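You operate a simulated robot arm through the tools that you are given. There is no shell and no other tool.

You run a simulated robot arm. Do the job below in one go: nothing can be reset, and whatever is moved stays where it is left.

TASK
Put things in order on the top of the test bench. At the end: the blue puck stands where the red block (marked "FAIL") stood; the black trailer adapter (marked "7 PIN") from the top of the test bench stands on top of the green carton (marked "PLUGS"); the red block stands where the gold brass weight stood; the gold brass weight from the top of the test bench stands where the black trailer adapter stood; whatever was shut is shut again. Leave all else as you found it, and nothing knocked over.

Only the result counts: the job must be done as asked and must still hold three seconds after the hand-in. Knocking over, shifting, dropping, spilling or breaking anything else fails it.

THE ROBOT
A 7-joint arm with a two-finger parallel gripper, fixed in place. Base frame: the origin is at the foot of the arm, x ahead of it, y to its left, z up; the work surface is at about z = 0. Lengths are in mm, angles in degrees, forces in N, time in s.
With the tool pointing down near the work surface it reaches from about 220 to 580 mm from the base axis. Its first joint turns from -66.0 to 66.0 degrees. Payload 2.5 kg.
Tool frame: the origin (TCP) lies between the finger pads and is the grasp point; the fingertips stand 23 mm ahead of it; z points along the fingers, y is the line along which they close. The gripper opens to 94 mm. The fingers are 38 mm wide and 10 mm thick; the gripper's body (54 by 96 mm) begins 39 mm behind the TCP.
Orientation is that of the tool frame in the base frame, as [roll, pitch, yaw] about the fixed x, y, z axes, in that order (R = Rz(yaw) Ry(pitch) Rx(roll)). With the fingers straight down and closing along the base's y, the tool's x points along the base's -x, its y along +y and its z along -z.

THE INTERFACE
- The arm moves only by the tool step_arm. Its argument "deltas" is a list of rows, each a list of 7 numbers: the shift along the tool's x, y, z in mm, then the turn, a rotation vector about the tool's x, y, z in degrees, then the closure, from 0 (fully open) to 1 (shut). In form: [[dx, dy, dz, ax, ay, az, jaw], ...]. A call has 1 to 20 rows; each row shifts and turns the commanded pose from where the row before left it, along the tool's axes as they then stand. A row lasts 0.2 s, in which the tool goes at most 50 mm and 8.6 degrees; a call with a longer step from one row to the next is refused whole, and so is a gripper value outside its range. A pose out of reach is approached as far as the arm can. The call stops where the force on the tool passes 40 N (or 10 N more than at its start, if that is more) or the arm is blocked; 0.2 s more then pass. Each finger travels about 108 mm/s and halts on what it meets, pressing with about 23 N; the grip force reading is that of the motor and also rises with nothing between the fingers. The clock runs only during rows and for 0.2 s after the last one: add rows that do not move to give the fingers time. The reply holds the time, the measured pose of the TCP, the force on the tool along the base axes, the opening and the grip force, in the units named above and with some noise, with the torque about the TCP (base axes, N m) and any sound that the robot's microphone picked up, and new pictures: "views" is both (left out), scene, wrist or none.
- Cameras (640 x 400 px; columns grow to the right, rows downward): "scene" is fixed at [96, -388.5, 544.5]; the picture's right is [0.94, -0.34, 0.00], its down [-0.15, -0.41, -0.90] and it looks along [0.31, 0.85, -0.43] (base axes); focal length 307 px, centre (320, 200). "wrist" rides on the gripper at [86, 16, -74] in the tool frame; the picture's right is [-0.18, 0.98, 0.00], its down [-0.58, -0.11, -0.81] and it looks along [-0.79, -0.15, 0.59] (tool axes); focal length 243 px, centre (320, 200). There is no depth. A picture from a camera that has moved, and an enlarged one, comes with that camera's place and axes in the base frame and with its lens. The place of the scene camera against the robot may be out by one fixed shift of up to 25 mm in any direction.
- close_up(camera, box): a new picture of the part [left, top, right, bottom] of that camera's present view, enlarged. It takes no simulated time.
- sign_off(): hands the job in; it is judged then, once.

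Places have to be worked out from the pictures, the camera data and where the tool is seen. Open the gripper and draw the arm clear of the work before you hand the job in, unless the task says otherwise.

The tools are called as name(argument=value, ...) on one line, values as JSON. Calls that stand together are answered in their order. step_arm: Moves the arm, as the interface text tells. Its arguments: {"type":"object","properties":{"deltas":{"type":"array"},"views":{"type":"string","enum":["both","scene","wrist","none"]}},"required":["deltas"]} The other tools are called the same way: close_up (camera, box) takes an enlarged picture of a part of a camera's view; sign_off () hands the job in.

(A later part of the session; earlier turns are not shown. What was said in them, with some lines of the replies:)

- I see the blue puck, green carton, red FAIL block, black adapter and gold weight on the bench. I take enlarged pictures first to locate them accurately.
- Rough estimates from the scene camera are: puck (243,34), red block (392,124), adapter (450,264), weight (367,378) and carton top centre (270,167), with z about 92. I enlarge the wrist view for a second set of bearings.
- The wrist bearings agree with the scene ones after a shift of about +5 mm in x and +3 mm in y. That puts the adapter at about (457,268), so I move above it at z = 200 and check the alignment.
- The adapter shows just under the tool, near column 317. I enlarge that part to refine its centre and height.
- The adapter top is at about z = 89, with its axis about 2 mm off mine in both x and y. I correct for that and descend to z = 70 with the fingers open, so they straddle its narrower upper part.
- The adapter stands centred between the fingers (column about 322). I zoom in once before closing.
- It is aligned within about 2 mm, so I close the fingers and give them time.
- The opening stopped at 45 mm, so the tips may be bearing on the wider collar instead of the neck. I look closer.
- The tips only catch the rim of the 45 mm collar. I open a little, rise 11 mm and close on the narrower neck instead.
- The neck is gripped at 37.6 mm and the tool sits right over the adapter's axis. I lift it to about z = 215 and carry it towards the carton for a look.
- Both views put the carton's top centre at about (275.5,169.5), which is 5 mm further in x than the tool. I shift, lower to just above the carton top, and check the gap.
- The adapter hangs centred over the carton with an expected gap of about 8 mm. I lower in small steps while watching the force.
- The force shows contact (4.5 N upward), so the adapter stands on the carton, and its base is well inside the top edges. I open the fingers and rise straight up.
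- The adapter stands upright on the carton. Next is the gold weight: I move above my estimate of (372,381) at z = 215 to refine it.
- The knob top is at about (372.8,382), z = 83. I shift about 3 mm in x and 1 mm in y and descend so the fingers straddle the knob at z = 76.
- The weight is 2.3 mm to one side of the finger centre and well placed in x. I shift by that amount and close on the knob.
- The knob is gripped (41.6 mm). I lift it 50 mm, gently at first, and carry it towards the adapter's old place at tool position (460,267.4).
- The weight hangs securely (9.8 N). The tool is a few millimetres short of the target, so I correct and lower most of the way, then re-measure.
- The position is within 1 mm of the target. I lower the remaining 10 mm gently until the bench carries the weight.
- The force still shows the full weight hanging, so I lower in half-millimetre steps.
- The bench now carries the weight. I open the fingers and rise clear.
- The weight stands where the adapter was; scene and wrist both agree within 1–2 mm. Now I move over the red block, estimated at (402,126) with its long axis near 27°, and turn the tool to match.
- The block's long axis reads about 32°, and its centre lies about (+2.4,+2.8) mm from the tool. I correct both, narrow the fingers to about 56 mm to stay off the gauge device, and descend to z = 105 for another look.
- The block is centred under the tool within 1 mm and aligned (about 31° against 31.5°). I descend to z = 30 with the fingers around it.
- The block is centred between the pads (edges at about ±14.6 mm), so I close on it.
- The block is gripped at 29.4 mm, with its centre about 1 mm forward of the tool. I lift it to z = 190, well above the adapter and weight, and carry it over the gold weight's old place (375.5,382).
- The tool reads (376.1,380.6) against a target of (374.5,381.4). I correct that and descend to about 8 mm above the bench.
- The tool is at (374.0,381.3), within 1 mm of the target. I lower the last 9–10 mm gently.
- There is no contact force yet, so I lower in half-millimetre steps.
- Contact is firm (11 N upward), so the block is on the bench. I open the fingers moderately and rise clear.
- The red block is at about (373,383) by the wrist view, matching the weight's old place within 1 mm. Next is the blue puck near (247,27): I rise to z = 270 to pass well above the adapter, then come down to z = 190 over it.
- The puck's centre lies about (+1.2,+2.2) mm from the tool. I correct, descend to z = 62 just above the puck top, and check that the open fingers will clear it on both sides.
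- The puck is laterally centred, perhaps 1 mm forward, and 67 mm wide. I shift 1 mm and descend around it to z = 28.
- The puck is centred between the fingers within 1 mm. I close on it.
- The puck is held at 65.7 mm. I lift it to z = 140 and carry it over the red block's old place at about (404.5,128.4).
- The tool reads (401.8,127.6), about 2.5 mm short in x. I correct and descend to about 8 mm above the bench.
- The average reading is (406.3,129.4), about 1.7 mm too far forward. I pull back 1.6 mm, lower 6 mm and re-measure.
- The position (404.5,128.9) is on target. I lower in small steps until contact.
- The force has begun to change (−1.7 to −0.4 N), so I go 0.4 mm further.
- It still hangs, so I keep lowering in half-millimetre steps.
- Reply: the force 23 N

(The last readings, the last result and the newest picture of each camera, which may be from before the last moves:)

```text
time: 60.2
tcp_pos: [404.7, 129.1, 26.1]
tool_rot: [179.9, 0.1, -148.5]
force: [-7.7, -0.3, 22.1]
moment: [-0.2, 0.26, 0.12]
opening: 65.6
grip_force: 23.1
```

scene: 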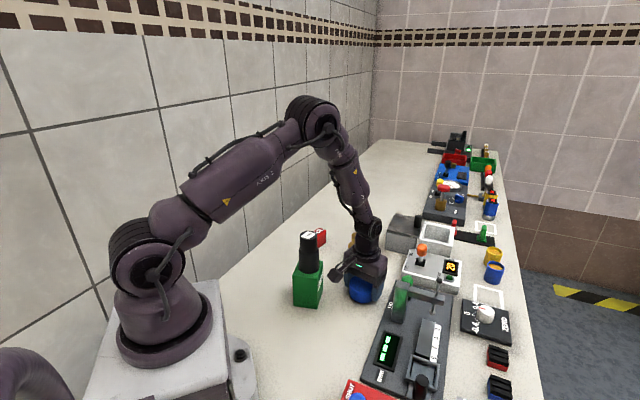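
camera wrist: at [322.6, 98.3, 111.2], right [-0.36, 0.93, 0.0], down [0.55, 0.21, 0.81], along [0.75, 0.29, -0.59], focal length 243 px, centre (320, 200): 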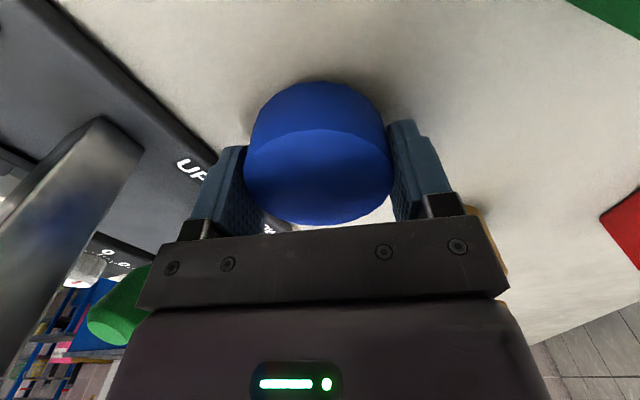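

The puck is firmly on the bench. I ease off 0.4 mm, open just enough (about 79 mm) to stay clear of the gauge device, and rise straight up.

step_arm(deltas=[[0, 0, -0.4, 0, 0, 0, 1], [0, 0, 0, 0, 0, 0, 0.28], [0, 0, 0, 0, 0, 0, 0.2], [0, 0, 0, 0, 0, 0, 0.16], [0, 0, 0, 0, 0, 0, 0.16], [0, 0, -10, 0, 0, 0, 0.16], [0, 0, -25, 0, 0, 0, 0.16], [0, 0, -40, 0, 0, 0, 0.16], [0, 0, -45, 0, 0, 0, 0.16], [0, 0, -45, 0, 0, 0, 0.16], [0, 0, 0, 0, 0, 0, 0.16], [0, 0, 0, 0, 0, 0, 0.16]])

close_up(camera="scene", box=[280, 220, 440, 320])

close_up(camera="wrist", box=[240, 0, 400, 100])

```text
time: 62.8
tcp_pos: [407.0, 128.7, 193.5]
tool_rot: [180.0, 0.1, -148.6]
force: [-0.3, -0.2, -0.1]
moment: [0.01, 0.02, -0.01]
opening: 79.0
grip_force: 0.2
camera wrist: at [322.7, 97.2, 267.4], right [-0.36, 0.93, 0.0], down [0.55, 0.21, 0.81], along [0.75, 0.29, -0.59], focal length 243 px, centre (320, 200)
```

scene: 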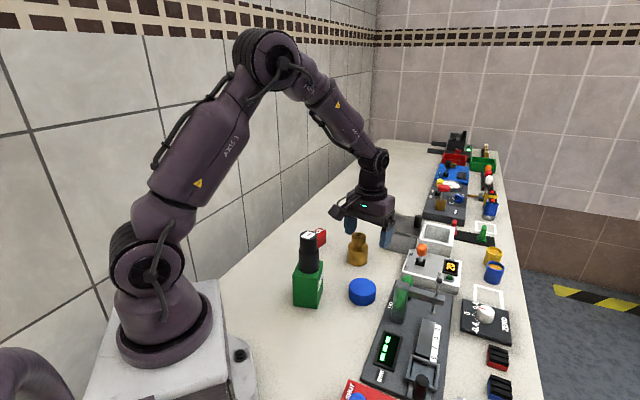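
wrist: 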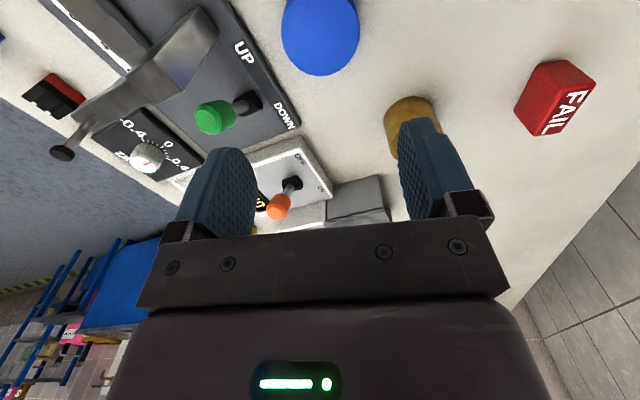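

```text
4.00 times, centred on (360, 270) of scene
camera zoom: at [96.0, -388.5, 544.5], right [0.94, -0.34, 0.0], down [-0.15, -0.41, -0.9], along [0.31, 0.85, -0.43], focal length 1227 px, centre (160, -80)
```

zoom: 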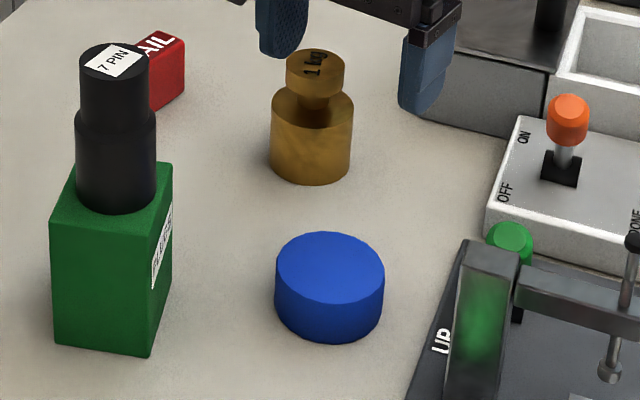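

```text
4.00 times, centred on (320, 50) of wrist
camera zoom: at [322.7, 97.2, 267.4], right [-0.36, 0.93, 0.0], down [0.55, 0.21, 0.81], along [0.75, 0.29, -0.59], focal length 970 px, centre (320, 800)
```

zoom: 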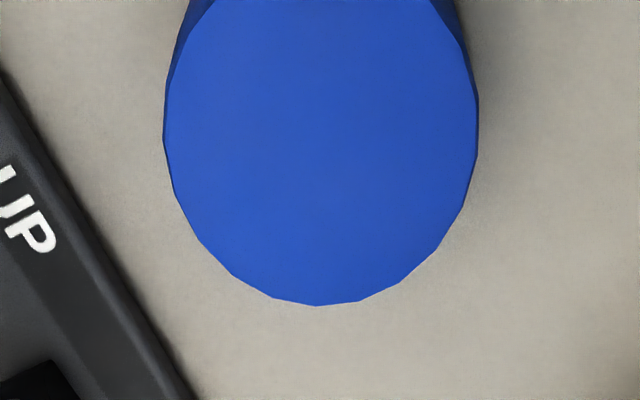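

The puck is at about (402.7,127.9) in the wrist frame, against (403.3,128.4) for the red block before, so it matches. I open fully, rise and draw the arm back near its starting pose for a final check.

step_arm(deltas=[[0, 0, -30, 0, 0, 0, 0.1], [0, 0, -45, 0, 0, 0, 0], [0, 0, -45, 0, 0, 0, 0], [0, 0, -45, 0, 0, 0, 0], [0, 0, -30, 0, 0, 0, 0], [15.9, 34.8, 0, 0, 0, 0, 0], [15.9, 34.8, 0, 0, 0, 0, 0], [15.9, 34.8, 0, 0, 0, 0, 0], [15.9, 34.8, 0, 0, 0, 0, 0], [15.9, 34.8, 0, 0, 0, 0, 0], [15.9, 34.8, 0, 0, 0, 0, 0], [0, 0, 0, 0, 0, 0, 0], [0, 0, 0, 0, 0, 0, 0]])

close_up(camera="scene", box=[260, 200, 420, 300])

close_up(camera="scene", box=[320, 200, 540, 400])

```text
time: 65.6
tcp_pos: [214.0, 257.0, 387.2]
tool_rot: [179.8, -0.1, -148.5]
force: [-0.4, 0.3, 0.6]
moment: [0.01, -0.03, 0.0]
opening: 94.1
grip_force: 0.0
camera wrist: at [130.4, 226.3, 461.7], right [-0.36, 0.93, 0.0], down [0.55, 0.21, 0.81], along [0.75, 0.29, -0.59], focal length 243 px, centre (320, 200)
```

scene: 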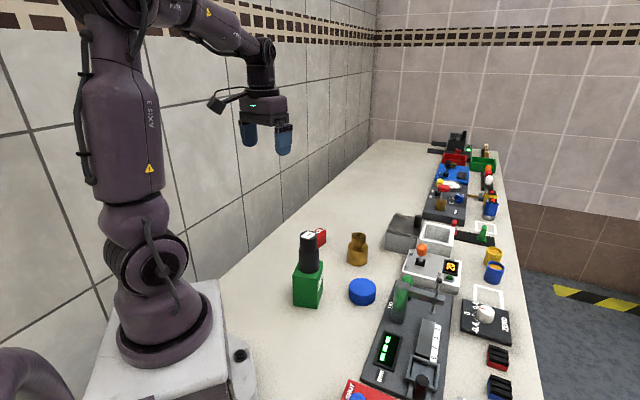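
wrist: 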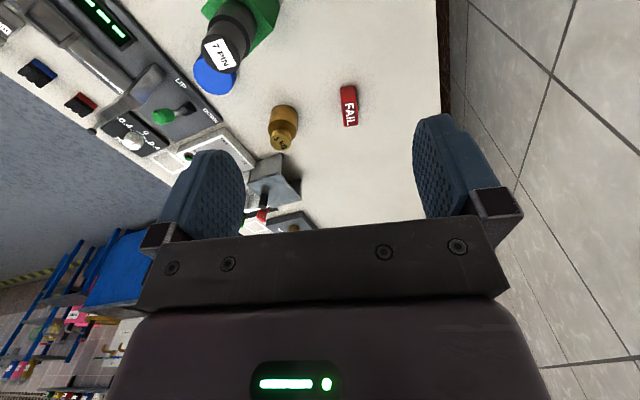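

```text
4.00 times, centred on (340, 250) of scene
camera zoom: at [96.0, -388.5, 544.5], right [0.94, -0.34, 0.0], down [-0.15, -0.41, -0.9], along [0.31, 0.85, -0.43], focal length 1227 px, centre (240, 0)
```

zoom: 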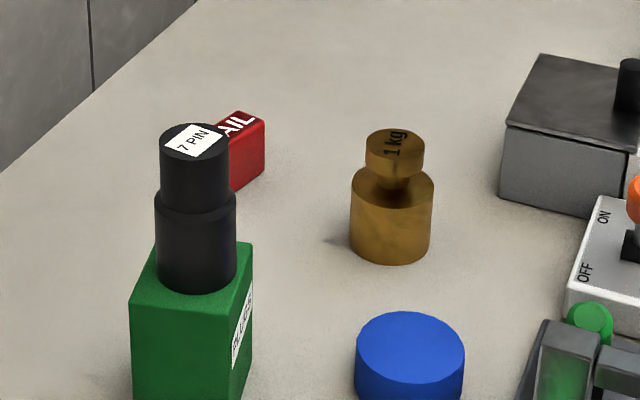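

```text
2.00 times, centred on (430, 300) of scene
camera zoom: at [96.0, -388.5, 544.5], right [0.94, -0.34, 0.0], down [-0.15, -0.41, -0.9], along [0.31, 0.85, -0.43], focal length 614 px, centre (100, 0)
```

zoom: 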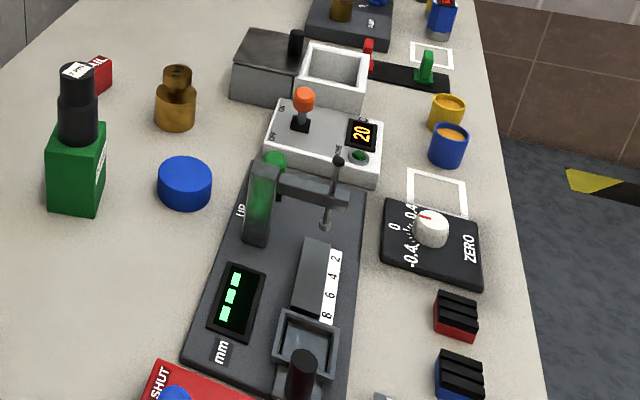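

All four objects stand upright at their targets: puck at the red block's place, adapter on the carton, red block at the weight's place, and weight at the adapter's place. Everything else looks unchanged, nothing was opened, and the gripper is open and clear, so I hand the job in.

sign_off()

```text
The job is handed in.
```

The job is done and handed in. All four objects stood upright at their targets in the last pictures before I handed it in. I haven't seen the judging result.

| Object | Now stands | How close |
|---|---|---|
| Blue puck | where the red block ("FAIL") stood | wrist camera within about 1 mm, scene camera within about 2 mm |
| Black adapter ("7 PIN") | on top of the green carton ("PLUGS"), near the centre | base well inside the carton's edges |
| Red block | where the gold weight stood, turned as it was before | within about 1 mm by the wrist camera |
| Gold brass weight | where the black adapter stood | within 1–2 mm by both cameras |

I opened nothing, so there was nothing to shut again. Nothing was knocked over, and I saw no change in the other things on the bench. The gripper is open, and the arm is back near its starting position.
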